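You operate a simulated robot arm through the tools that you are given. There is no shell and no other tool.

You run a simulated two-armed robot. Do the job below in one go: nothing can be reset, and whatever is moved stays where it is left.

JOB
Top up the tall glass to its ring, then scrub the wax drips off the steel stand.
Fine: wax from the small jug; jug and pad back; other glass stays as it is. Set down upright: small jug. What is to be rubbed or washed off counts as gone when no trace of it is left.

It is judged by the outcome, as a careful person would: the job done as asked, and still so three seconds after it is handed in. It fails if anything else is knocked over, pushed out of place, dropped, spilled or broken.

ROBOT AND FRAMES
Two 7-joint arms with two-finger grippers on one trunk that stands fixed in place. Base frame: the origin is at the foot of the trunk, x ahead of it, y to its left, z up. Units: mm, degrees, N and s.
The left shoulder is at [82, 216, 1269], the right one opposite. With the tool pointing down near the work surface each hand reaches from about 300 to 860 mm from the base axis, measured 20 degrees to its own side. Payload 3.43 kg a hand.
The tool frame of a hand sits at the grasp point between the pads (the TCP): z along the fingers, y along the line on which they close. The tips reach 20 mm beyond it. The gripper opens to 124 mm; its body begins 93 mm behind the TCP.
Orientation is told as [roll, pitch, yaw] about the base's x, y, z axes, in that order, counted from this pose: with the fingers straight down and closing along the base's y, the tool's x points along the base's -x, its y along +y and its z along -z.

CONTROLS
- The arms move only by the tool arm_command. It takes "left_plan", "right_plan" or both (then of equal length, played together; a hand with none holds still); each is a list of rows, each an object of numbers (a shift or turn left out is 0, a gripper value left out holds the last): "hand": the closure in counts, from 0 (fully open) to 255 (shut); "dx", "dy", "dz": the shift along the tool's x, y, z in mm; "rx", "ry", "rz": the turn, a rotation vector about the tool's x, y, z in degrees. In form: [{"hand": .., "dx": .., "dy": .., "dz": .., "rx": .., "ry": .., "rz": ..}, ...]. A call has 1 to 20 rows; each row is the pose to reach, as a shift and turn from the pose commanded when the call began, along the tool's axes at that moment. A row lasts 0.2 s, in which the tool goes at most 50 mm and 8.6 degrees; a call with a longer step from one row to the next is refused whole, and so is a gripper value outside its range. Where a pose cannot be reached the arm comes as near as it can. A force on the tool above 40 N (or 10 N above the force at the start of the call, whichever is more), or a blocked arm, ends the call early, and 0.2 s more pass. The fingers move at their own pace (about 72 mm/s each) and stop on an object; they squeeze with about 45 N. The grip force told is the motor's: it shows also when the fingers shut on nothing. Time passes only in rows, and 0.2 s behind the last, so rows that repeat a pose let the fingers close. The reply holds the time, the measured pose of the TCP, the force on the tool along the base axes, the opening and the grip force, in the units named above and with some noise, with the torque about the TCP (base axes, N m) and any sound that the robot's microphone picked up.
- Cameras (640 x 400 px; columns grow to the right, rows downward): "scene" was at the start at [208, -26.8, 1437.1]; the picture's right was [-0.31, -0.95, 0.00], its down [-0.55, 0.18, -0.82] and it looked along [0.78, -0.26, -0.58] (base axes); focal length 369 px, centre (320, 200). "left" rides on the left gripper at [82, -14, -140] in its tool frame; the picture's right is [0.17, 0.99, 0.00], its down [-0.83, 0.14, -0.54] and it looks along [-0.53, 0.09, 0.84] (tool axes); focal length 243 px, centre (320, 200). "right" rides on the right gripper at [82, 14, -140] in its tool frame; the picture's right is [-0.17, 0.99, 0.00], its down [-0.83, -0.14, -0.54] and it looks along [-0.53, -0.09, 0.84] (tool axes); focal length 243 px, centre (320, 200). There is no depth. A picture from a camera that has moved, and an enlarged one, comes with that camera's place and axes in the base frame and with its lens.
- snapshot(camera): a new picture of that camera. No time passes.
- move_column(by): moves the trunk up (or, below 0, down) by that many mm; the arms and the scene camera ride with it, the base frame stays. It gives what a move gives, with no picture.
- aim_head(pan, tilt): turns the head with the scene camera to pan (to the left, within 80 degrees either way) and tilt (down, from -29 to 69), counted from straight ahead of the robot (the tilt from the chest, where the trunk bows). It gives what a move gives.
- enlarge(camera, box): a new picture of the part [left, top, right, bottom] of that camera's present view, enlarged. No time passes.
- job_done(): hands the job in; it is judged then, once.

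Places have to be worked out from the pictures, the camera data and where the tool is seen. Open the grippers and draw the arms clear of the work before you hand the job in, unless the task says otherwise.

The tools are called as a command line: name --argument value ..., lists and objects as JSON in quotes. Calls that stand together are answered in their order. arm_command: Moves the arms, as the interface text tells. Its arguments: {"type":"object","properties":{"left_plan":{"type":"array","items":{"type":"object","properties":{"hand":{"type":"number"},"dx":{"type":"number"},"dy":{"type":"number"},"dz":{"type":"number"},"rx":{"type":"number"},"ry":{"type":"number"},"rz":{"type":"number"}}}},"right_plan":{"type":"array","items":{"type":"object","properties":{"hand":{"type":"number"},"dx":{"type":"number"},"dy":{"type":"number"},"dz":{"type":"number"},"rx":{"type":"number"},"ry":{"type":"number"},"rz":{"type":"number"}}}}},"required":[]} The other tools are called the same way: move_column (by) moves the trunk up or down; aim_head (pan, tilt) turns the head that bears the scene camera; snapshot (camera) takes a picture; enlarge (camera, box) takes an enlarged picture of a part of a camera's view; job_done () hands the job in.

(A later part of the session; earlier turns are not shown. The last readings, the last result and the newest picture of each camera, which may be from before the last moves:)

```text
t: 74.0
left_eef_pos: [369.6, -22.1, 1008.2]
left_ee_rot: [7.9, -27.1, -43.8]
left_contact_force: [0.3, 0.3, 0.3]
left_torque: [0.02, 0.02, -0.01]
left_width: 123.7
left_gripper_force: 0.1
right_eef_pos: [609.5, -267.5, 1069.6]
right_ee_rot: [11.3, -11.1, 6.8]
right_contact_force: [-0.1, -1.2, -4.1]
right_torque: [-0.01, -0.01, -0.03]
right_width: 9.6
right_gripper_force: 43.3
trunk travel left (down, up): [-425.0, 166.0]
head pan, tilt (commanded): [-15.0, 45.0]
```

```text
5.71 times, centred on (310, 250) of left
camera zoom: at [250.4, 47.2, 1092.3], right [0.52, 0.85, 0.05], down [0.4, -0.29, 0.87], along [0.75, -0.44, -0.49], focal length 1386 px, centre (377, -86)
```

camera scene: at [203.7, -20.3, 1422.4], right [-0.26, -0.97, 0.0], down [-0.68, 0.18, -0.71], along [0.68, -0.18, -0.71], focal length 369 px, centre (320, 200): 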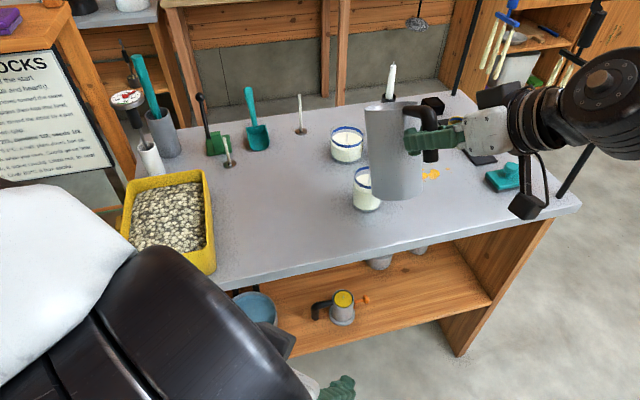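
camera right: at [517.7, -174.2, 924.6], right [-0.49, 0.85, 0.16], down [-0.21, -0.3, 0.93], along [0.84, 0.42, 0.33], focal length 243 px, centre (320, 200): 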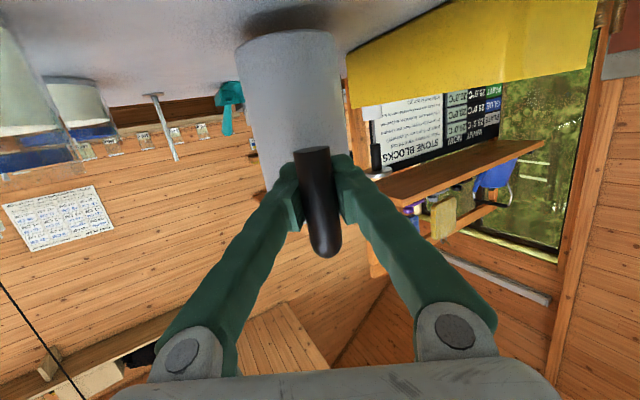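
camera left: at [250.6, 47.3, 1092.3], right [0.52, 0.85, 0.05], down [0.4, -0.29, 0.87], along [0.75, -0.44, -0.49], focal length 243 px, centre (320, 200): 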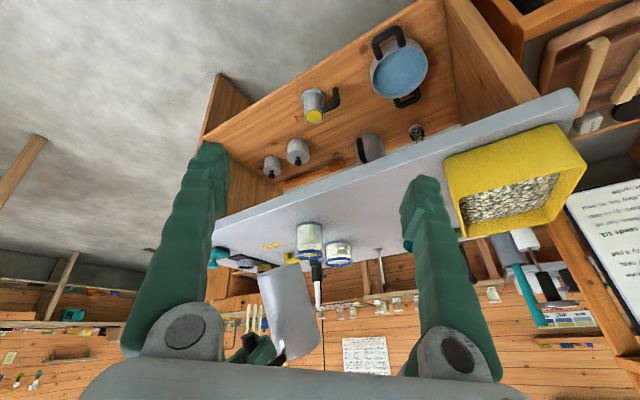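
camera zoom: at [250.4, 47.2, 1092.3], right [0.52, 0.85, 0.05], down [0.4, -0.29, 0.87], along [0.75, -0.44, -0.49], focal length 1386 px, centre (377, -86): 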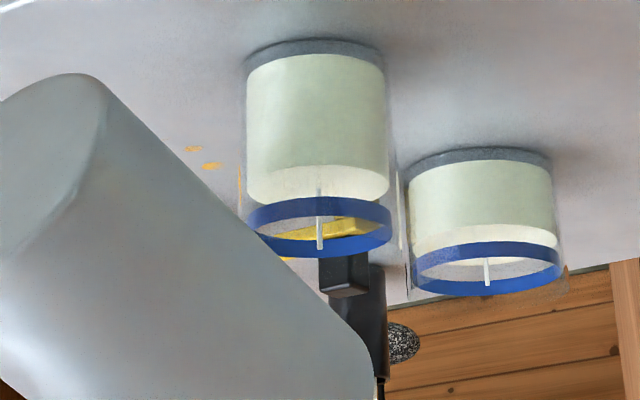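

No flow at 66°. I continue in 1° steps; next 67.5°.

arm_command --right_plan '[{"dx": -1.6, "dy": 0.1, "dz": -0.9, "rx": -0.04, "ry": 0.73, "rz": 0.15}, {"dx": -3.3, "dy": 0.2, "dz": -1.9, "rx": -0.07, "ry": 1.47, "rz": 0.31}, {"dx": -3.3, "dy": 0.2, "dz": -1.9, "rx": -0.07, "ry": 1.47, "rz": 0.31}, {"dx": -3.3, "dy": 0.2, "dz": -1.9, "rx": -0.07, "ry": 1.47, "rz": 0.31}]'

enlarge --camera "left" --box '[275, 215, 345, 285]'

```text
t: 75.0
left_eef_pos: [369.2, -23.9, 1008.1]
left_ee_rot: [7.9, -27.0, -43.7]
left_contact_force: [-0.4, 0.5, 0.3]
left_torque: [0.01, 0.0, 0.01]
left_width: 123.9
left_gripper_force: 0.0
right_eef_pos: [611.5, -266.3, 1073.7]
right_ee_rot: [11.4, -9.6, 6.8]
right_contact_force: [1.0, 0.1, -3.7]
right_torque: [-0.05, 0.0, 0.0]
right_width: 9.5
right_gripper_force: 42.8
trunk travel left (down, up): [-425.0, 166.0]
head pan, tilt (commanded): [-15.0, 45.0]
```

```text
5.71 times, centred on (310, 250) of left
camera zoom: at [250.4, 47.2, 1092.4], right [0.52, 0.85, 0.05], down [0.4, -0.29, 0.87], along [0.75, -0.44, -0.49], focal length 1386 px, centre (377, -86)
```

zoom: 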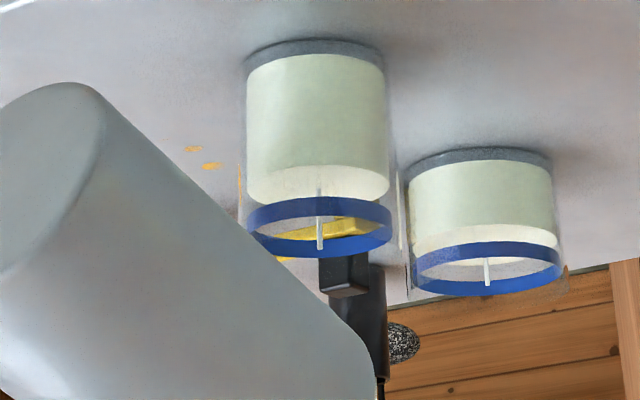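

Still no flow. On to 69.5°.

arm_command --right_plan '[{"dx": -2.2, "dy": 0.15, "dz": -1.2, "rx": -0.05, "ry": 0.98, "rz": 0.2}, {"dx": -4.3, "dy": 0.3, "dz": -2.5, "rx": -0.1, "ry": 1.96, "rz": 0.41}, {"dx": -4.3, "dy": 0.3, "dz": -2.5, "rx": -0.1, "ry": 1.96, "rz": 0.41}, {"dx": -4.3, "dy": 0.3, "dz": -2.5, "rx": -0.1, "ry": 1.96, "rz": 0.41}]'

enlarge --camera "left" --box '[275, 215, 345, 285]'

enlarge --camera "scene" --box '[320, 110, 440, 220]'

```text
t: 76.0
left_eef_pos: [370.0, -22.9, 1007.6]
left_ee_rot: [7.9, -27.1, -43.6]
left_contact_force: [-0.1, -0.6, -0.1]
left_torque: [0.02, 0.0, 0.01]
left_width: 124.2
left_gripper_force: 0.1
right_eef_pos: [615.7, -266.2, 1076.5]
right_ee_rot: [11.5, -7.7, 6.7]
right_contact_force: [-0.2, -0.1, -3.0]
right_torque: [-0.02, -0.05, 0.01]
right_width: 9.4
right_gripper_force: 43.4
trunk travel left (down, up): [-425.0, 166.0]
head pan, tilt (commanded): [-15.0, 45.0]
```

```text
5.71 times, centred on (310, 250) of left
camera zoom: at [250.4, 47.2, 1092.3], right [0.52, 0.85, 0.05], down [0.4, -0.29, 0.87], along [0.75, -0.44, -0.49], focal length 1386 px, centre (377, -86)
```

zoom: 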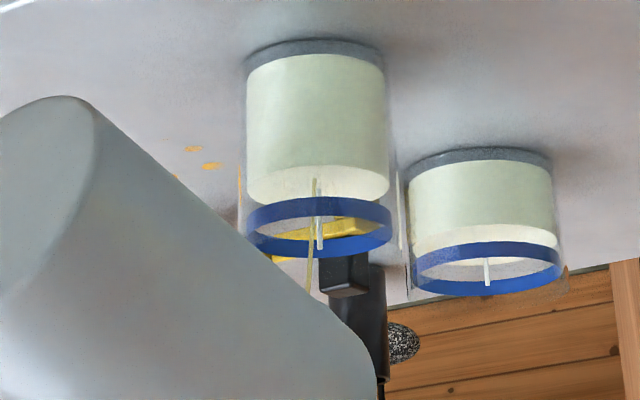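

```text
3.64 times, centred on (380, 165) of scene
camera zoom: at [203.5, -20.5, 1422.5], right [-0.26, -0.97, 0.0], down [-0.68, 0.18, -0.71], along [0.68, -0.18, -0.71], focal length 1343 px, centre (102, 327)
```

zoom: 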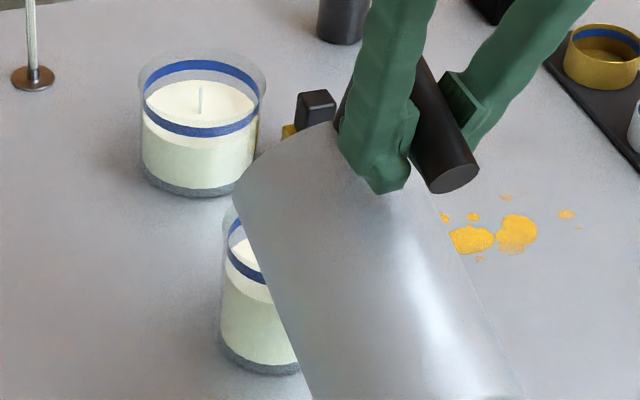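

A thin stream is now falling into the middle of the tall glass. I hold still for about a second and look again.

arm_command --right_plan '[{"dx": 0}, {"dx": 0}, {"dx": 0}, {"dx": 0}]'

enlarge --camera "left" --box '[275, 215, 345, 285]'

```text
t: 77.0
left_eef_pos: [369.9, -23.3, 1007.5]
left_ee_rot: [7.8, -27.1, -43.7]
left_contact_force: [-0.1, -0.4, 0.0]
left_torque: [0.0, 0.01, 0.01]
left_width: 124.0
left_gripper_force: 0.1
right_eef_pos: [616.3, -266.7, 1077.3]
right_ee_rot: [11.4, -7.5, 6.8]
right_contact_force: [0.3, 0.2, -3.9]
right_torque: [0.01, 0.0, 0.01]
right_width: 9.2
right_gripper_force: 43.1
trunk travel left (down, up): [-425.0, 166.0]
head pan, tilt (commanded): [-15.0, 45.0]
```

```text
5.71 times, centred on (310, 250) of left
camera zoom: at [250.4, 47.2, 1092.4], right [0.52, 0.85, 0.05], down [0.4, -0.29, 0.87], along [0.75, -0.44, -0.49], focal length 1386 px, centre (377, -86)
```

zoom: 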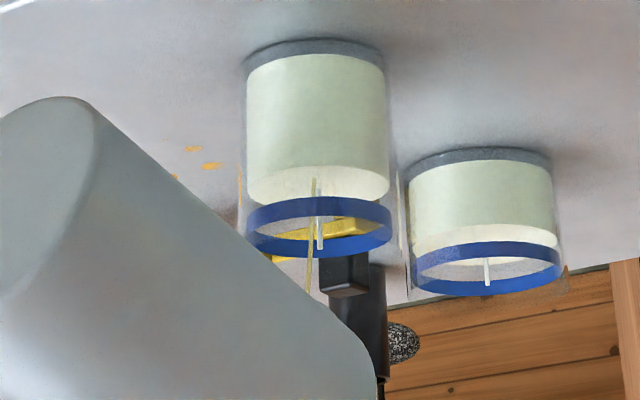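

The stream is steady but thin. I tilt 1.5° more to speed it up and hold.

arm_command --right_plan '[{"dx": -1.6, "dy": 0.1, "dz": -0.9, "rx": -0.04, "ry": 0.73, "rz": 0.15}, {"dx": -3.3, "dy": 0.2, "dz": -1.9, "rx": -0.07, "ry": 1.47, "rz": 0.31}, {"dx": -3.3, "dy": 0.2, "dz": -1.9, "rx": -0.07, "ry": 1.47, "rz": 0.31}, {"dx": -3.3, "dy": 0.2, "dz": -1.9, "rx": -0.07, "ry": 1.47, "rz": 0.31}, {"dx": -3.3, "dy": 0.2, "dz": -1.9, "rx": -0.07, "ry": 1.47, "rz": 0.31}]'

enlarge --camera "left" --box '[275, 215, 345, 285]'

```text
t: 78.2
left_eef_pos: [368.5, -23.0, 1007.3]
left_ee_rot: [7.9, -27.1, -43.7]
left_contact_force: [-0.5, -0.1, 0.4]
left_torque: [-0.03, -0.03, 0.02]
left_width: 124.2
left_gripper_force: 0.1
right_eef_pos: [619.9, -267.4, 1078.0]
right_ee_rot: [11.5, -6.0, 6.8]
right_contact_force: [0.9, 0.7, -4.1]
right_torque: [-0.02, -0.03, 0.02]
right_width: 9.5
right_gripper_force: 42.9
trunk travel left (down, up): [-425.0, 166.0]
head pan, tilt (commanded): [-15.0, 45.0]
```

```text
5.71 times, centred on (310, 250) of left
camera zoom: at [250.4, 47.2, 1092.4], right [0.52, 0.85, 0.05], down [0.4, -0.29, 0.87], along [0.75, -0.44, -0.49], focal length 1386 px, centre (377, -86)
```

zoom: 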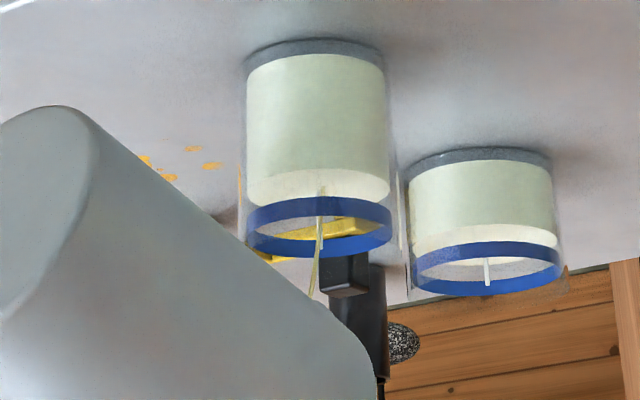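

The stream is a little stronger and still lands in the middle; the surface has begun to rise. I hold for about 1.5 s.

arm_command --right_plan '[{"dx": 0}, {"dx": 0}, {"dx": 0}, {"dx": 0}, {"dx": 0}, {"dx": 0}]'

enlarge --camera "left" --box '[275, 215, 345, 285]'

```text
t: 79.6
left_eef_pos: [369.3, -22.9, 1007.8]
left_ee_rot: [8.0, -27.1, -43.7]
left_contact_force: [-0.5, -0.8, 0.1]
left_torque: [-0.02, -0.01, 0.02]
left_width: 123.9
left_gripper_force: 0.2
right_eef_pos: [619.4, -267.8, 1078.1]
right_ee_rot: [11.6, -6.1, 6.8]
right_contact_force: [1.1, 0.1, -4.3]
right_torque: [0.0, -0.05, 0.0]
right_width: 9.3
right_gripper_force: 43.4
trunk travel left (down, up): [-425.0, 166.0]
head pan, tilt (commanded): [-15.0, 45.0]
```

```text
5.71 times, centred on (310, 250) of left
camera zoom: at [250.4, 47.2, 1092.4], right [0.52, 0.85, 0.05], down [0.4, -0.29, 0.87], along [0.75, -0.44, -0.49], focal length 1386 px, centre (377, -86)
```

zoom: 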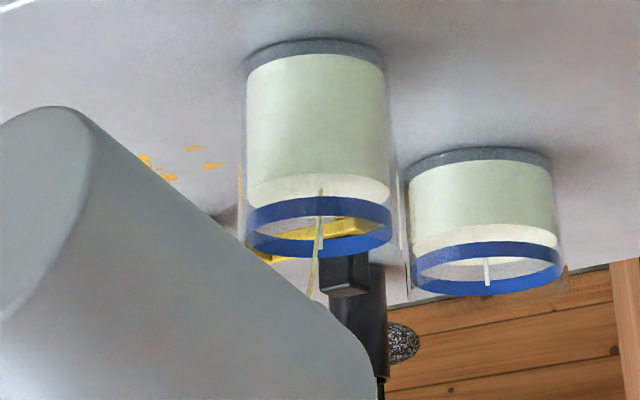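

Slow, controllable flow (about 1.4 mm/s). I keep holding, 2 s more, then look again.

arm_command --right_plan '[{"dx": 0}, {"dx": 0}, {"dx": 0}, {"dx": 0}, {"dx": 0}, {"dx": 0}, {"dx": 0}, {"dx": 0}, {"dx": 0}, {"dx": 0}]'

enlarge --camera "left" --box '[275, 215, 345, 285]'

```text
t: 81.8
left_eef_pos: [369.1, -22.4, 1007.6]
left_ee_rot: [7.9, -27.0, -43.7]
left_contact_force: [0.0, 0.1, 1.1]
left_torque: [-0.01, 0.0, -0.02]
left_width: 124.1
left_gripper_force: 0.1
right_eef_pos: [619.5, -267.3, 1077.5]
right_ee_rot: [11.6, -6.1, 6.7]
right_contact_force: [-1.3, -0.1, -4.2]
right_torque: [-0.02, -0.04, -0.02]
right_width: 9.3
right_gripper_force: 42.9
trunk travel left (down, up): [-425.0, 166.0]
head pan, tilt (commanded): [-15.0, 45.0]
```

```text
5.71 times, centred on (310, 250) of left
camera zoom: at [250.3, 47.2, 1092.4], right [0.52, 0.85, 0.05], down [0.4, -0.29, 0.87], along [0.75, -0.44, -0.49], focal length 1386 px, centre (377, -86)
```

zoom: 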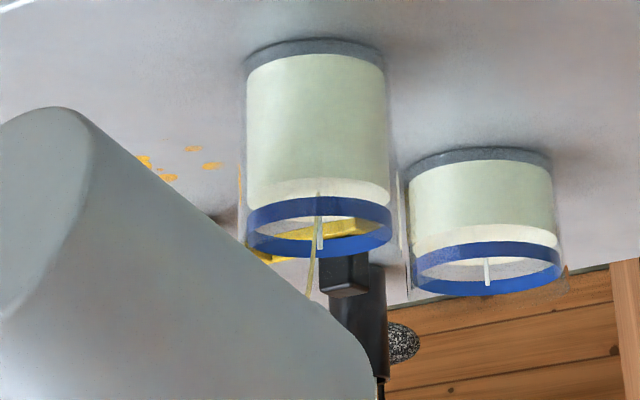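

About a third of the way. The flow is slackening as the jug level drops, so I tilt 1° more and hold 2 s.

arm_command --right_plan '[{"dx": -1.1, "dy": 0.1, "dz": -0.6, "rx": -0.02, "ry": 0.49, "rz": 0.1}, {"dx": -2.2, "dy": 0.15, "dz": -1.2, "rx": -0.05, "ry": 0.98, "rz": 0.2}, {"dx": -2.2, "dy": 0.15, "dz": -1.2, "rx": -0.05, "ry": 0.98, "rz": 0.2}, {"dx": -2.2, "dy": 0.15, "dz": -1.2, "rx": -0.05, "ry": 0.98, "rz": 0.2}, {"dx": -2.2, "dy": 0.15, "dz": -1.2, "rx": -0.05, "ry": 0.98, "rz": 0.2}, {"dx": -2.2, "dy": 0.15, "dz": -1.2, "rx": -0.05, "ry": 0.98, "rz": 0.2}, {"dx": -2.2, "dy": 0.15, "dz": -1.2, "rx": -0.05, "ry": 0.98, "rz": 0.2}, {"dx": -2.2, "dy": 0.15, "dz": -1.2, "rx": -0.05, "ry": 0.98, "rz": 0.2}]'

enlarge --camera "left" --box '[275, 215, 345, 285]'

```text
t: 83.6
left_eef_pos: [368.6, -22.2, 1007.1]
left_ee_rot: [7.8, -27.0, -43.6]
left_contact_force: [-0.4, -0.4, -0.4]
left_torque: [0.0, 0.0, -0.01]
left_width: 124.0
left_gripper_force: 0.1
right_eef_pos: [621.2, -266.4, 1079.8]
right_ee_rot: [11.6, -5.2, 6.7]
right_contact_force: [-0.1, -0.6, -4.8]
right_torque: [0.0, -0.05, 0.0]
right_width: 9.2
right_gripper_force: 42.7
trunk travel left (down, up): [-425.0, 166.0]
head pan, tilt (commanded): [-15.0, 45.0]
```

```text
5.71 times, centred on (310, 250) of left
camera zoom: at [250.3, 47.2, 1092.4], right [0.52, 0.85, 0.05], down [0.4, -0.29, 0.87], along [0.75, -0.44, -0.49], focal length 1386 px, centre (377, -86)
```

zoom: 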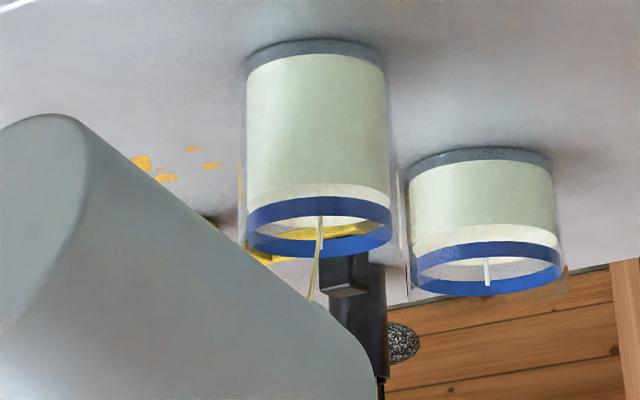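

Level is climbing (now about 8 mm up, near the ring's lower edge). Another 1° and hold.

arm_command --right_plan '[{"dx": -1.1, "dy": 0.1, "dz": -0.6, "rx": -0.02, "ry": 0.49, "rz": 0.1}, {"dx": -2.2, "dy": 0.15, "dz": -1.2, "rx": -0.05, "ry": 0.98, "rz": 0.2}, {"dx": -2.2, "dy": 0.15, "dz": -1.2, "rx": -0.05, "ry": 0.98, "rz": 0.2}, {"dx": -2.2, "dy": 0.15, "dz": -1.2, "rx": -0.05, "ry": 0.98, "rz": 0.2}, {"dx": -2.2, "dy": 0.15, "dz": -1.2, "rx": -0.05, "ry": 0.98, "rz": 0.2}, {"dx": -2.2, "dy": 0.15, "dz": -1.2, "rx": -0.05, "ry": 0.98, "rz": 0.2}, {"dx": -2.2, "dy": 0.15, "dz": -1.2, "rx": -0.05, "ry": 0.98, "rz": 0.2}, {"dx": -2.2, "dy": 0.15, "dz": -1.2, "rx": -0.05, "ry": 0.98, "rz": 0.2}]'

enlarge --camera "left" --box '[275, 215, 345, 285]'

enlarge --camera "scene" --box '[320, 110, 440, 220]'

```text
t: 85.4
left_eef_pos: [369.6, -22.9, 1008.5]
left_ee_rot: [7.9, -27.1, -43.7]
left_contact_force: [-0.8, 0.0, 0.3]
left_torque: [0.0, -0.02, 0.01]
left_width: 123.9
left_gripper_force: 0.1
right_eef_pos: [623.7, -266.9, 1081.7]
right_ee_rot: [11.8, -4.1, 6.8]
right_contact_force: [-0.3, -0.4, -4.1]
right_torque: [0.02, -0.05, -0.01]
right_width: 8.7
right_gripper_force: 42.8
trunk travel left (down, up): [-425.0, 166.0]
head pan, tilt (commanded): [-15.0, 45.0]
```

```text
5.71 times, centred on (310, 250) of left
camera zoom: at [250.3, 47.2, 1092.4], right [0.52, 0.85, 0.05], down [0.4, -0.29, 0.87], along [0.75, -0.44, -0.49], focal length 1386 px, centre (377, -86)
```

zoom: 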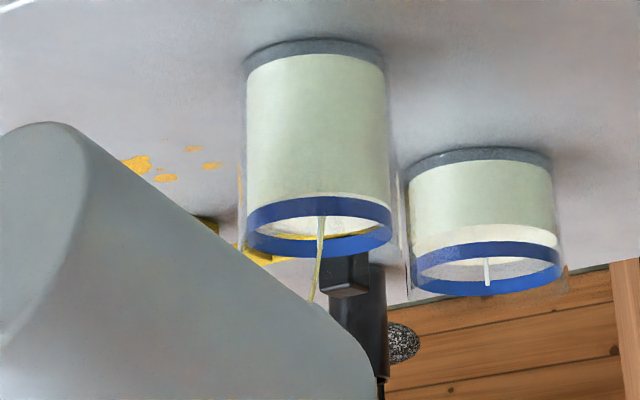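

```text
3.64 times, centred on (380, 165) of scene
camera zoom: at [203.4, -20.5, 1422.5], right [-0.26, -0.97, 0.0], down [-0.68, 0.18, -0.71], along [0.68, -0.18, -0.71], focal length 1343 px, centre (102, 327)
```

zoom: 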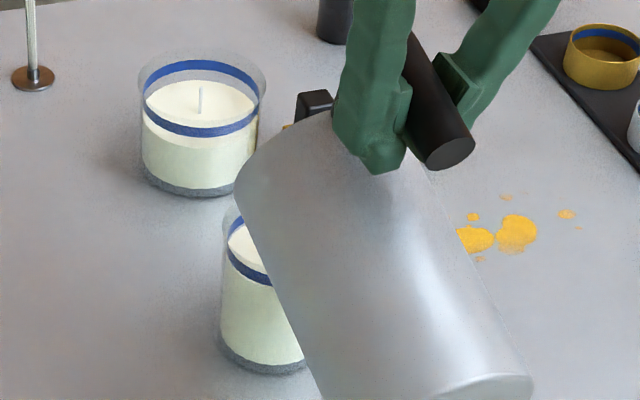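

The wax edge is now about 2 mm under the ring's lower edge. I add 0.7° and hold again, shorter checks from here.

arm_command --right_plan '[{"dx": -1.5, "dy": 0.1, "dz": -0.9, "rx": -0.03, "ry": 0.69, "rz": 0.14}, {"dx": -1.5, "dy": 0.1, "dz": -0.9, "rx": -0.03, "ry": 0.69, "rz": 0.14}, {"dx": -1.5, "dy": 0.1, "dz": -0.9, "rx": -0.03, "ry": 0.69, "rz": 0.14}, {"dx": -1.5, "dy": 0.1, "dz": -0.9, "rx": -0.03, "ry": 0.69, "rz": 0.14}, {"dx": -1.5, "dy": 0.1, "dz": -0.9, "rx": -0.03, "ry": 0.69, "rz": 0.14}, {"dx": -1.5, "dy": 0.1, "dz": -0.9, "rx": -0.03, "ry": 0.69, "rz": 0.14}]'

enlarge --camera "left" --box '[290, 225, 335, 270]'

```text
t: 86.8
left_eef_pos: [369.4, -23.4, 1008.6]
left_ee_rot: [7.8, -27.1, -43.7]
left_contact_force: [0.1, 0.1, 0.2]
left_torque: [0.01, -0.02, -0.01]
left_width: 123.9
left_gripper_force: 0.1
right_eef_pos: [624.6, -266.6, 1081.0]
right_ee_rot: [11.6, -3.5, 6.8]
right_contact_force: [-0.5, 0.7, -3.8]
right_torque: [-0.03, -0.03, 0.04]
right_width: 9.0
right_gripper_force: 42.8
trunk travel left (down, up): [-425.0, 166.0]
head pan, tilt (commanded): [-15.0, 45.0]
```

```text
8.89 times, centred on (312, 248) of left
camera zoom: at [250.4, 47.2, 1092.4], right [0.52, 0.85, 0.05], down [0.4, -0.29, 0.87], along [0.75, -0.44, -0.49], focal length 2157 px, centre (387, -222)
```

zoom: 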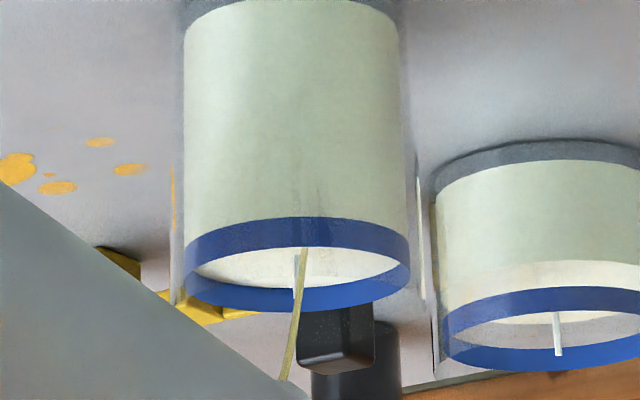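

The wax has just reached the ring's lower edge all round. I let it run about 1.4 s more toward the middle of the ring.

arm_command --right_plan '[{"dx": 0}, {"dx": 0}, {"dx": 0}, {"dx": 0}, {"dx": 0}, {"dx": 0}]'

enlarge --camera "left" --box '[290, 225, 335, 270]'

enlarge --camera "scene" --box '[350, 150, 410, 210]'

```text
t: 88.2
left_eef_pos: [369.2, -23.1, 1007.3]
left_ee_rot: [7.9, -27.1, -43.7]
left_contact_force: [-0.1, 0.8, -0.1]
left_torque: [0.01, 0.0, 0.0]
left_width: 124.0
left_gripper_force: 0.0
right_eef_pos: [624.2, -266.8, 1081.9]
right_ee_rot: [11.7, -3.5, 6.7]
right_contact_force: [0.8, 0.4, -3.7]
right_torque: [0.01, -0.04, -0.01]
right_width: 8.8
right_gripper_force: 42.3
trunk travel left (down, up): [-425.0, 166.0]
head pan, tilt (commanded): [-15.0, 45.0]
```

```text
8.89 times, centred on (312, 248) of left
camera zoom: at [250.3, 47.2, 1092.4], right [0.52, 0.85, 0.05], down [0.4, -0.29, 0.87], along [0.75, -0.44, -0.49], focal length 2157 px, centre (387, -222)
```

zoom: 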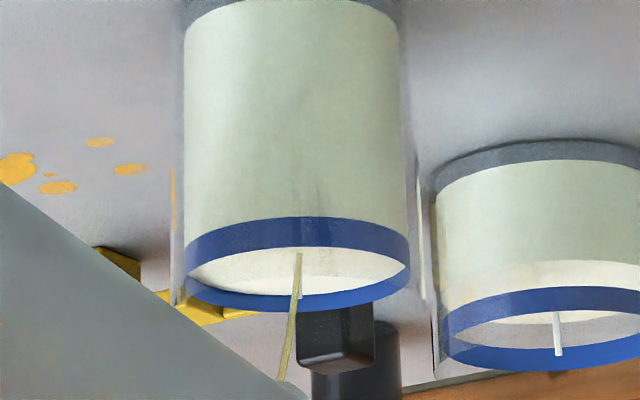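

```text
6.67 times, centred on (380, 180) of scene
camera zoom: at [203.4, -20.5, 1422.5], right [-0.26, -0.97, 0.0], down [-0.68, 0.18, -0.71], along [0.68, -0.18, -0.71], focal length 2462 px, centre (-80, 333)
```

zoom: 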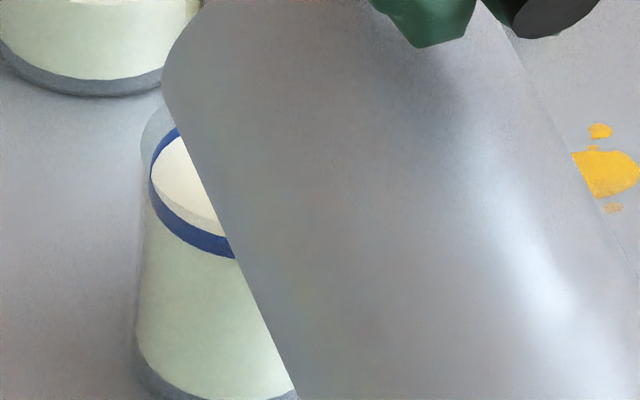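

The level is now 2–3 mm up into the ring (its band is about 8 mm tall). I let it run 0.4 s more and then quickly untilt 20° with the lip kept over the glass.

arm_command --right_plan '[{"dx": 0}, {"dx": 0}, {"dx": 13.8, "dy": -0.6, "dz": 6.2, "rx": 0.35, "ry": -6.9, "rz": -1.4}, {"dx": 26.5, "dy": -1.8, "dz": 14.5, "rx": 0.7, "ry": -13.7, "rz": -2.9}, {"dx": 36.7, "dy": -3, "dz": 22.6, "rx": 1, "ry": -19.6, "rz": -4.1}, {"dx": 36.7, "dy": -3, "dz": 22.6, "rx": 1, "ry": -19.6, "rz": -4.1}]'

enlarge --camera "left" --box '[290, 225, 335, 270]'

enlarge --camera "left" --box '[255, 200, 355, 290]'

```text
t: 89.6
left_eef_pos: [368.8, -23.2, 1008.1]
left_ee_rot: [7.9, -27.1, -43.8]
left_contact_force: [-0.2, 0.8, -0.6]
left_torque: [-0.02, 0.01, 0.0]
left_width: 123.8
left_gripper_force: 0.1
right_eef_pos: [590.5, -270.6, 1057.3]
right_ee_rot: [10.8, -23.5, 7.0]
right_contact_force: [0.1, -0.5, -3.4]
right_torque: [0.04, 0.1, 0.01]
right_width: 8.7
right_gripper_force: 42.6
trunk travel left (down, up): [-425.0, 166.0]
head pan, tilt (commanded): [-15.0, 45.0]
```

```text
8.89 times, centred on (312, 248) of left
camera zoom: at [250.4, 47.3, 1092.3], right [0.52, 0.85, 0.05], down [0.4, -0.29, 0.87], along [0.75, -0.44, -0.49], focal length 2157 px, centre (387, -222)
```

zoom: 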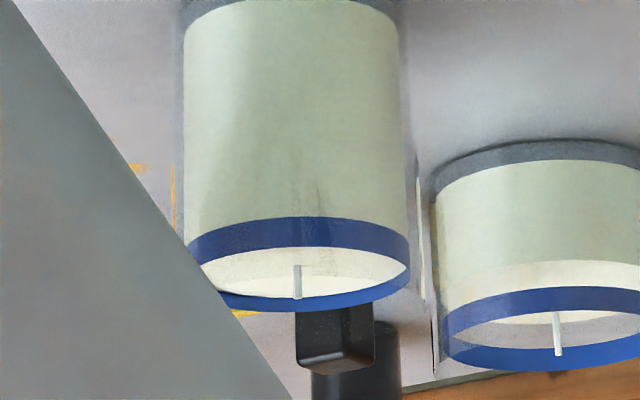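

```text
4.44 times, centred on (305, 245) of left
camera zoom: at [250.4, 47.3, 1092.3], right [0.52, 0.85, 0.05], down [0.4, -0.29, 0.87], along [0.75, -0.44, -0.49], focal length 1078 px, centre (387, 0)
```

zoom: 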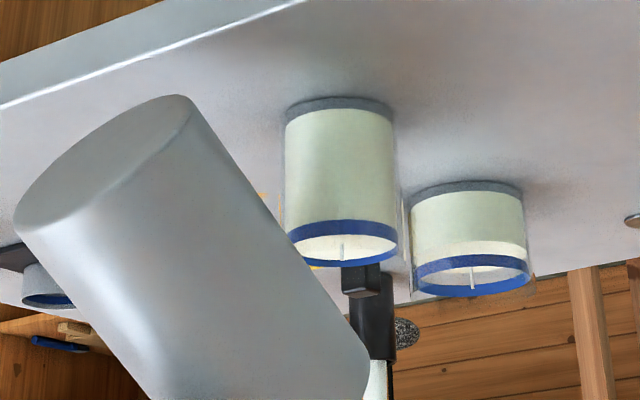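

The stream has stopped and the wax stands at mid-ring. I bring the jug up and back to 25° the way it came, ready to carry it home.

arm_command --right_plan '[{"dx": -4, "dy": 0.1, "dz": -11, "rx": 0.2, "ry": -4.5, "rz": -1}, {"dx": -8, "dy": 0.2, "dz": -22, "rx": 0.5, "ry": -10.5, "rz": -2.2}, {"dx": -12, "dy": 0.3, "dz": -32, "rx": 0.8, "ry": -16.5, "rz": -3.5}, {"dx": -16, "dy": 0.5, "dz": -41, "rx": 1.1, "ry": -22.5, "rz": -4.7}, {"dx": -18.6, "dy": 0.6, "dz": -48, "rx": 1.4, "ry": -28, "rz": -5.9}, {"dx": -18.6, "dy": 0.6, "dz": -48, "rx": 1.4, "ry": -28, "rz": -5.9}]'

enlarge --camera "scene" --box '[310, 100, 470, 230]'

enlarge --camera "left" --box '[275, 215, 345, 285]'

```text
t: 91.0
left_eef_pos: [371.0, -22.8, 1007.2]
left_ee_rot: [7.8, -27.1, -43.7]
left_contact_force: [-0.4, 0.4, -0.1]
left_torque: [-0.03, -0.01, 0.0]
left_width: 124.0
left_gripper_force: 0.1
right_eef_pos: [587.9, -277.2, 1108.7]
right_ee_rot: [8.3, -52.1, 8.5]
right_contact_force: [0.3, 0.8, -3.9]
right_torque: [-0.01, 0.2, -0.02]
right_width: 8.7
right_gripper_force: 42.2
trunk travel left (down, up): [-425.0, 166.0]
head pan, tilt (commanded): [-15.0, 45.0]
```

```text
3.08 times, centred on (390, 165) of scene
camera zoom: at [203.5, -20.2, 1422.5], right [-0.26, -0.97, 0.0], down [-0.68, 0.18, -0.71], along [0.68, -0.18, -0.71], focal length 1136 px, centre (105, 308)
```

zoom: 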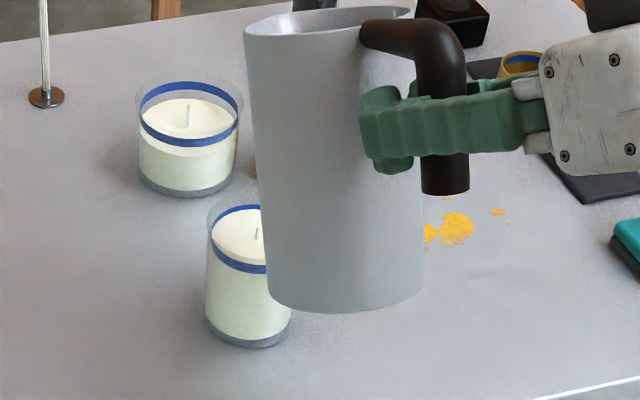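

```text
5.71 times, centred on (310, 250) of left
camera zoom: at [250.4, 47.5, 1092.3], right [0.52, 0.85, 0.05], down [0.4, -0.29, 0.87], along [0.75, -0.44, -0.49], focal length 1386 px, centre (377, -86)
```

zoom: 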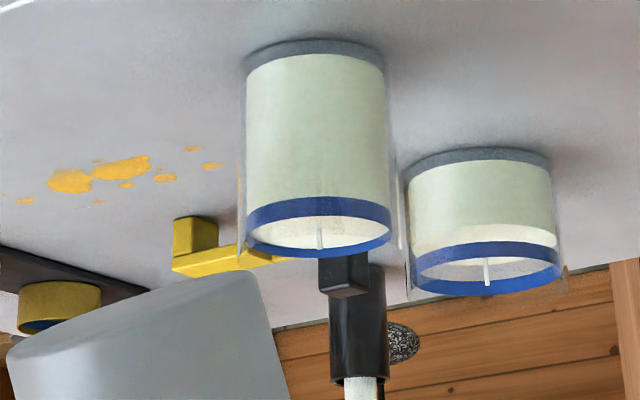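

The level looks right (mid-ring) and the bench is clean around the glass. I carry the jug back over its spot.

arm_command --right_plan '[{"dx": -4, "dy": 10, "dz": 6.7, "rx": -0.9, "ry": 0.1, "rz": -0.7}, {"dx": -12, "dy": 30, "dz": 19.5, "rx": -2.6, "ry": 0.3, "rz": -2}, {"dx": -20, "dy": 52, "dz": 34, "rx": -4.4, "ry": 0.5, "rz": -3.4}, {"dx": -29, "dy": 75, "dz": 49, "rx": -6.3, "ry": 0.7, "rz": -4.9}, {"dx": -38, "dy": 98, "dz": 64, "rx": -8.3, "ry": 0.9, "rz": -6.4}, {"dx": -46, "dy": 119, "dz": 77, "rx": -10.1, "ry": 1.1, "rz": -7.8}, {"dx": -53.5, "dy": 138, "dz": 90, "rx": -11.7, "ry": 1.3, "rz": -9}, {"dx": -57.5, "dy": 148.5, "dz": 96.6, "rx": -12.6, "ry": 1.4, "rz": -9.7}, {"dx": -57.5, "dy": 148.5, "dz": 96.6, "rx": -12.6, "ry": 1.4, "rz": -9.7}]'

snapshot --camera "scene"

```text
t: 93.0
left_eef_pos: [369.9, -22.2, 1007.1]
left_ee_rot: [7.8, -27.1, -43.7]
left_contact_force: [-0.3, -0.1, -0.3]
left_torque: [-0.02, -0.02, -0.02]
left_width: 123.8
left_gripper_force: 0.1
right_eef_pos: [657.2, -103.2, 1107.4]
right_ee_rot: [8.2, -52.0, 24.4]
right_contact_force: [-0.2, -0.6, -4.2]
right_torque: [-0.07, 0.19, 0.0]
right_width: 8.7
right_gripper_force: 43.0
trunk travel left (down, up): [-425.0, 166.0]
head pan, tilt (commanded): [-15.0, 45.0]
```

```text
taken
camera scene: at [203.1, -20.2, 1422.5], right [-0.26, -0.97, 0.0], down [-0.68, 0.18, -0.71], along [0.68, -0.18, -0.71], focal length 369 px, centre (320, 200)
```

scene: 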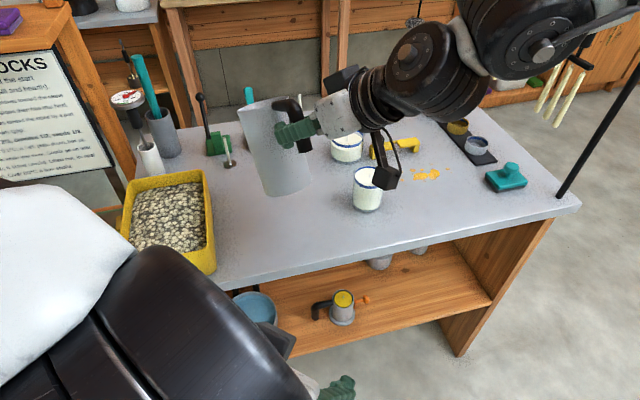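

Over its spot again. I level the jug and lower it to about 16 mm above the table.

arm_command --right_plan '[{"dx": 7.9, "dy": -0.9, "dz": 6.1, "rx": 0.3, "ry": -6.1, "rz": -1.25}, {"dx": 17.3, "dy": -2, "dz": 13.4, "rx": 0.6, "ry": -12.2, "rz": -2.5}, {"dx": 30, "dy": -3.4, "dz": 23.1, "rx": 0.9, "ry": -18.4, "rz": -3.75}, {"dx": 44.1, "dy": -5, "dz": 34.1, "rx": 1.15, "ry": -24.5, "rz": -5}, {"dx": 60, "dy": -6.8, "dz": 46.3, "rx": 1.15, "ry": -24.5, "rz": -5}, {"dx": 75.6, "dy": -8.5, "dz": 58.5, "rx": 1.15, "ry": -24.5, "rz": -5}, {"dx": 90, "dy": -10.1, "dz": 69.4, "rx": 1.15, "ry": -24.5, "rz": -5}, {"dx": 99.3, "dy": -11.2, "dz": 76.7, "rx": 1.15, "ry": -24.5, "rz": -5}, {"dx": 104, "dy": -11.7, "dz": 80.4, "rx": 1.15, "ry": -24.5, "rz": -5}, {"dx": 104, "dy": -11.7, "dz": 80.4, "rx": 1.15, "ry": -24.5, "rz": -5}]'

enlarge --camera "scene" --box '[200, 100, 420, 260]'

snapshot --camera "right"

```text
t: 95.2
left_eef_pos: [370.1, -21.7, 1007.7]
left_ee_rot: [8.0, -27.1, -43.7]
left_contact_force: [1.2, 0.1, -0.1]
left_torque: [-0.02, 0.02, 0.01]
left_width: 124.1
left_gripper_force: 0.1
right_eef_pos: [658.1, -105.2, 977.1]
right_ee_rot: [0.5, -76.8, 31.5]
right_contact_force: [0.5, 0.4, -3.7]
right_torque: [-0.1, 0.26, 0.01]
right_width: 8.8
right_gripper_force: 42.8
trunk travel left (down, up): [-425.0, 166.0]
head pan, tilt (commanded): [-15.0, 45.0]
```

```text
2.50 times, centred on (310, 180) of scene
camera zoom: at [203.3, -20.3, 1422.5], right [-0.26, -0.97, 0.0], down [-0.68, 0.18, -0.71], along [0.68, -0.18, -0.71], focal length 923 px, centre (345, 250)
```

zoom: 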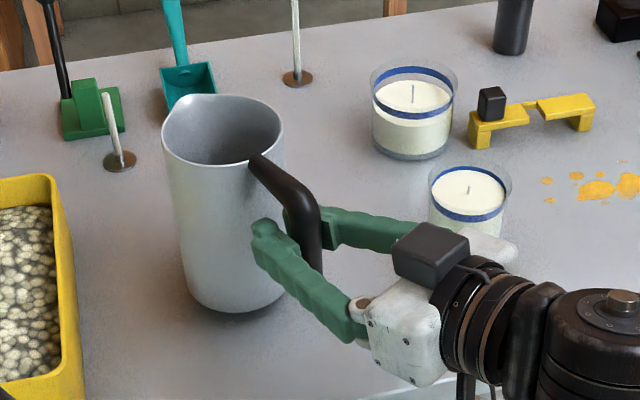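

```text
taken
camera right: at [518.7, -175.5, 927.7], right [-0.49, 0.85, 0.16], down [-0.21, -0.3, 0.93], along [0.84, 0.42, 0.33], focal length 243 px, centre (320, 200)
```

right: 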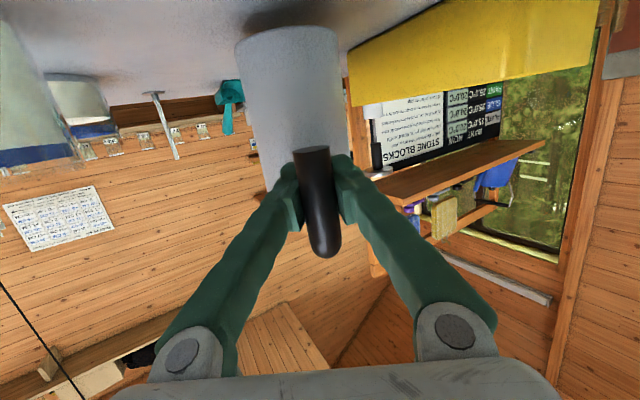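

I lower it another 15 mm with a 2 mm correction toward its original place, stopping just above the table.

arm_command --right_plan '[{"dx": 5, "dy": 0.4, "dz": 1.8}, {"dx": 10, "dy": 0.8, "dz": 3.6}, {"dx": 14.2, "dy": 1.2, "dz": 5.2}, {"dx": 14.2, "dy": 1.2, "dz": 5.2}]'

```text
t: 96.2
left_eef_pos: [369.6, -23.4, 1007.5]
left_ee_rot: [8.0, -27.1, -43.7]
left_contact_force: [-0.3, 0.0, -0.5]
left_torque: [-0.03, 0.01, -0.01]
left_width: 124.0
left_gripper_force: 0.0
right_eef_pos: [658.3, -101.8, 962.6]
right_ee_rot: [0.6, -77.0, 31.5]
right_contact_force: [0.9, 0.0, -0.2]
right_torque: [0.05, -0.16, 0.07]
right_width: 8.5
right_gripper_force: 42.6
trunk travel left (down, up): [-425.0, 166.0]
head pan, tilt (commanded): [-15.0, 45.0]
```

It has just touched, 4 mm higher than before, so the jug has probably rocked a couple of degrees forward in the grip. I check its lean.

enlarge --camera "scene" --box '[230, 120, 330, 250]'

enlarge --camera "right" --box '[200, 0, 420, 160]'

```text
3.08 times, centred on (280, 185) of scene
camera zoom: at [203.1, -20.3, 1422.6], right [-0.26, -0.97, 0.0], down [-0.68, 0.18, -0.71], along [0.68, -0.18, -0.71], focal length 1136 px, centre (443, 246)
```

zoom: 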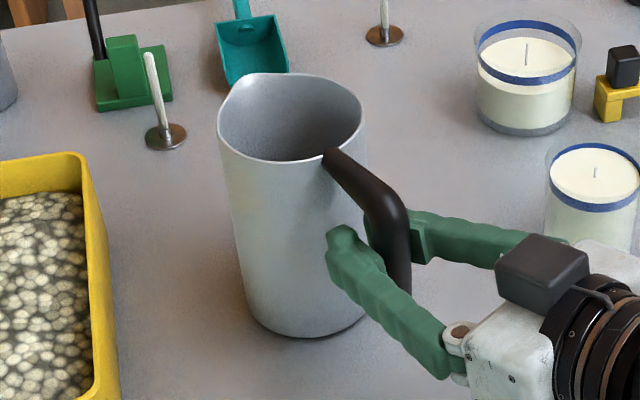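

```text
2.50 times, centred on (310, 80) of right
camera zoom: at [519.4, -173.2, 913.0], right [-0.49, 0.85, 0.16], down [-0.21, -0.3, 0.93], along [0.84, 0.42, 0.33], focal length 606 px, centre (345, 500)
```

zoom: 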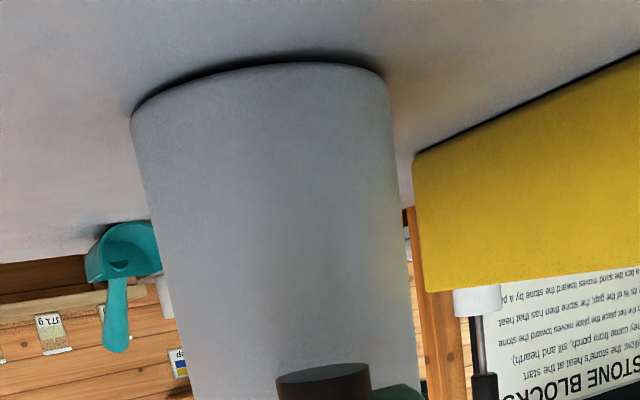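

There is a thin gap under the near side, so it leans about 2–3° forward. I tip it back 2° in the hand and lower 2 mm before releasing.

arm_command --right_plan '[{"rx": 0.05, "ry": -1, "rz": -0.2}, {"rx": 0.1, "ry": -2, "rz": -0.4}, {"dx": 1, "dz": 0.2, "rx": 0.1, "ry": -2, "rz": -0.4}, {"dx": 2, "dz": 0.4, "rx": 0.1, "ry": -2, "rz": -0.4}, {"dx": 2, "dz": 0.4, "rx": 0.1, "ry": -2, "rz": -0.4}]'

enlarge --camera "right" --box '[200, 0, 420, 160]'

```text
t: 97.4
left_eef_pos: [369.2, -22.5, 1008.3]
left_ee_rot: [7.9, -27.1, -43.8]
left_contact_force: [-0.6, -0.3, 0.2]
left_torque: [-0.02, -0.02, 0.0]
left_width: 124.1
left_gripper_force: 0.1
right_eef_pos: [658.0, -102.3, 958.2]
right_ee_rot: [-1.4, -78.9, 33.5]
right_contact_force: [0.6, -0.5, -3.2]
right_torque: [-0.16, 0.28, -0.03]
right_width: 8.4
right_gripper_force: 42.3
trunk travel left (down, up): [-425.0, 166.0]
head pan, tilt (commanded): [-15.0, 45.0]
```

```text
2.50 times, centred on (310, 80) of right
camera zoom: at [521.0, -172.7, 905.2], right [-0.5, 0.85, 0.16], down [-0.24, -0.31, 0.92], along [0.83, 0.42, 0.36], focal length 606 px, centre (345, 500)
```

zoom: 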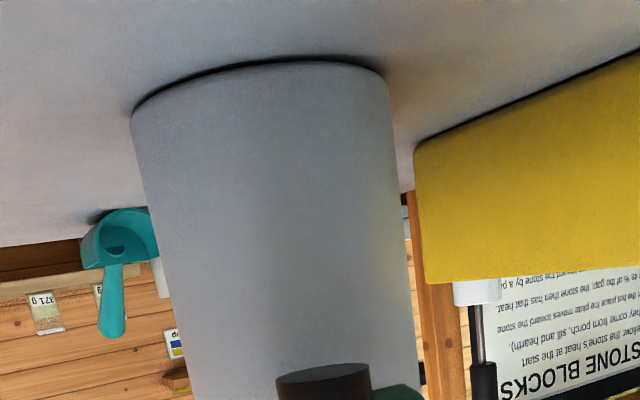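

Nearly all the weight hangs again and the gap is smaller. I lower 1.5 mm more.

arm_command --right_plan '[{"dx": 0.8, "dz": 0.2}, {"dx": 1.5, "dz": 0.3}, {"dx": 1.5, "dz": 0.3}]'

```text
t: 98.2
left_eef_pos: [369.3, -22.4, 1008.3]
left_ee_rot: [7.9, -27.1, -43.7]
left_contact_force: [-0.3, 0.6, 1.0]
left_torque: [0.01, -0.04, -0.01]
left_width: 123.8
left_gripper_force: 0.0
right_eef_pos: [658.0, -101.9, 959.1]
right_ee_rot: [-1.4, -79.0, 33.5]
right_contact_force: [1.4, 0.3, -2.4]
right_torque: [-0.11, 0.08, -0.01]
right_width: 8.8
right_gripper_force: 42.1
trunk travel left (down, up): [-425.0, 166.0]
head pan, tilt (commanded): [-15.0, 45.0]
```

Partly supported now. One more millimetre.

arm_command --right_plan '[{"dx": 0.6, "dz": 0.1}, {"dx": 1.2, "dz": 0.3}, {"dx": 1.2, "dz": 0.3}]'

```text
t: 99.0
left_eef_pos: [368.6, -22.9, 1008.2]
left_ee_rot: [7.9, -27.2, -43.7]
left_contact_force: [-0.2, -0.1, 0.1]
left_torque: [-0.03, 0.02, 0.0]
left_width: 123.9
left_gripper_force: 0.0
right_eef_pos: [657.2, -103.0, 958.4]
right_ee_rot: [-1.4, -79.0, 33.5]
right_contact_force: [0.2, 0.6, 3.8]
right_torque: [0.03, -0.17, 0.05]
right_width: 8.6
right_gripper_force: 42.4
trunk travel left (down, up): [-425.0, 166.0]
head pan, tilt (commanded): [-15.0, 45.0]
```

The jug rests on the table (force reversed to +3.8 N). I open the fingers.

arm_command --right_plan '[{"hand": 220}, {"hand": 170}, {"hand": 110}, {"hand": 110}, {"hand": 110}]'

enlarge --camera "scene" --box '[230, 120, 330, 250]'

snapshot --camera "right"

```text
t: 100.2
left_eef_pos: [369.8, -22.8, 1007.9]
left_ee_rot: [7.9, -27.1, -43.7]
left_contact_force: [0.3, -0.6, 0.2]
left_torque: [-0.01, -0.03, 0.03]
left_width: 124.1
left_gripper_force: 0.1
right_eef_pos: [657.9, -103.5, 957.2]
right_ee_rot: [-1.4, -78.8, 33.5]
right_contact_force: [0.1, -0.6, 1.0]
right_torque: [0.01, 0.02, 0.01]
right_width: 70.6
right_gripper_force: 0.1
trunk travel left (down, up): [-425.0, 166.0]
head pan, tilt (commanded): [-15.0, 45.0]
```

```text
3.08 times, centred on (280, 185) of scene
camera zoom: at [203.0, -20.4, 1422.5], right [-0.26, -0.97, 0.0], down [-0.68, 0.18, -0.71], along [0.68, -0.18, -0.71], focal length 1136 px, centre (443, 246)
```

zoom: 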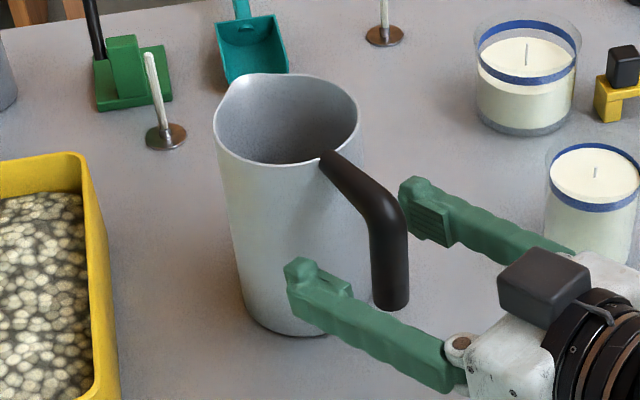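

```text
taken
camera right: at [521.2, -172.9, 903.7], right [-0.5, 0.85, 0.16], down [-0.24, -0.31, 0.92], along [0.83, 0.42, 0.36], focal length 243 px, centre (320, 200)
```

right: 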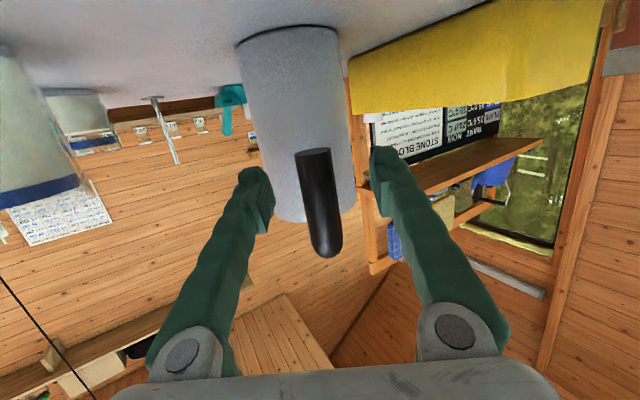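

The jug stands upright, back at its place. I back the hand straight out along the fingers, clear of the handle.

arm_command --right_plan '[{"dz": -20, "hand": 110}, {"dz": -50}, {"dz": -85}, {"dz": -120}, {"dz": -140}, {"dz": -140, "hand": 0}]'

snapshot --camera "scene"

```text
t: 101.6
left_eef_pos: [369.1, -21.7, 1006.6]
left_ee_rot: [7.9, -27.0, -43.8]
left_contact_force: [-0.2, 0.4, 0.3]
left_torque: [0.03, 0.01, 0.0]
left_width: 124.1
left_gripper_force: 0.1
right_eef_pos: [542.9, -177.7, 983.9]
right_ee_rot: [-1.5, -79.0, 33.5]
right_contact_force: [-0.5, -0.5, -1.1]
right_torque: [-0.03, 0.0, 0.0]
right_width: 123.9
right_gripper_force: 0.3
trunk travel left (down, up): [-425.0, 166.0]
head pan, tilt (commanded): [-15.0, 45.0]
```

```text
taken
camera scene: at [203.2, -20.2, 1422.5], right [-0.26, -0.97, 0.0], down [-0.68, 0.18, -0.71], along [0.68, -0.18, -0.71], focal length 369 px, centre (320, 200)
```

scene: 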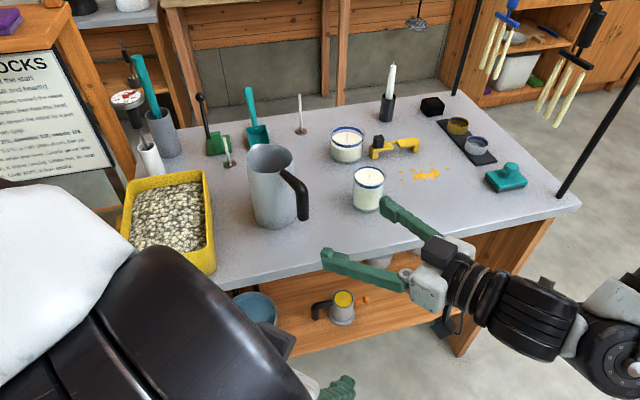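

The jug stays put. Now the scrubbing: I take the right hand to the right, turning the fingers straight down, clear above the bench front.

arm_command --right_plan '[{"dx": -4.4, "dy": -16.6, "dz": -16.6, "rx": 2.2, "ry": 7.7, "rz": 2.7}, {"dx": -8.9, "dy": -33.2, "dz": -33.1, "rx": 4.4, "ry": 15.4, "rz": 5.4}, {"dx": -13.3, "dy": -49.7, "dz": -49.7, "rx": 6.5, "ry": 23.1, "rz": 8.1}, {"dx": -17.8, "dy": -66.3, "dz": -66.3, "rx": 8.7, "ry": 30.8, "rz": 10.8}, {"dx": -22.2, "dy": -82.9, "dz": -82.9, "rx": 10.9, "ry": 38.5, "rz": 13.5}, {"dx": -26.6, "dy": -99.5, "dz": -99.4, "rx": 13.1, "ry": 46.1, "rz": 16.1}, {"dx": -31.1, "dy": -116.1, "dz": -116, "rx": 15.3, "ry": 53.8, "rz": 18.8}, {"dx": -35.5, "dy": -132.6, "dz": -132.6, "rx": 17.4, "ry": 61.5, "rz": 21.5}, {"dx": -40, "dy": -149.2, "dz": -149.1, "rx": 19.6, "ry": 69.2, "rz": 24.2}, {"dx": -44.4, "dy": -165.8, "dz": -165.7, "rx": 21.8, "ry": 76.9, "rz": 26.9}]'

snapshot --camera "right"

snapshot --camera "scene"

```text
t: 103.8
left_eef_pos: [369.8, -22.7, 1006.7]
left_ee_rot: [7.9, -27.1, -43.8]
left_contact_force: [0.2, -0.1, -0.4]
left_torque: [-0.01, 0.03, -0.01]
left_width: 124.3
left_gripper_force: 0.0
right_eef_pos: [498.7, -398.6, 1058.7]
right_ee_rot: [0.0, 0.2, 0.0]
right_contact_force: [0.7, 1.1, -0.8]
right_torque: [-0.03, 0.02, -0.01]
right_width: 124.2
right_gripper_force: 0.2
trunk travel left (down, up): [-425.0, 166.0]
head pan, tilt (commanded): [-15.0, 45.0]
```

```text
taken
camera right: at [417.5, -385.4, 1197.7], right [0.17, 0.99, 0.0], down [0.83, -0.14, 0.54], along [0.53, -0.09, -0.84], focal length 243 px, centre (320, 200)
```

right: 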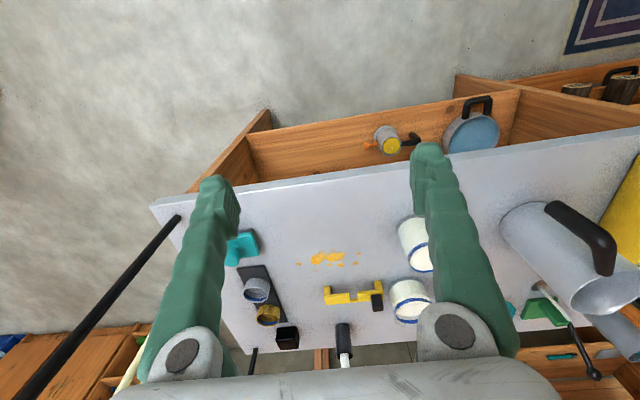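

```text
taken
camera scene: at [203.7, -20.1, 1422.4], right [-0.26, -0.97, 0.0], down [-0.68, 0.18, -0.71], along [0.68, -0.18, -0.71], focal length 369 px, centre (320, 200)
```

scene: 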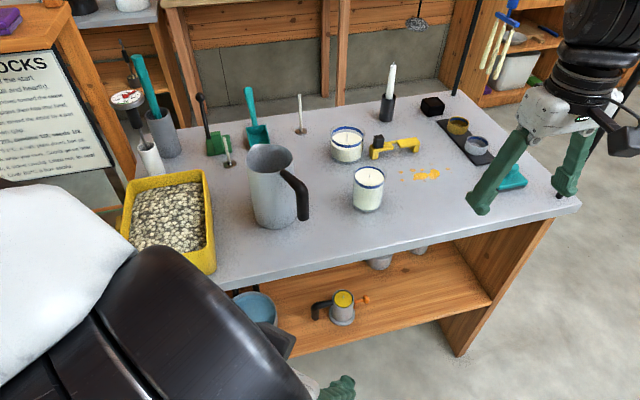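

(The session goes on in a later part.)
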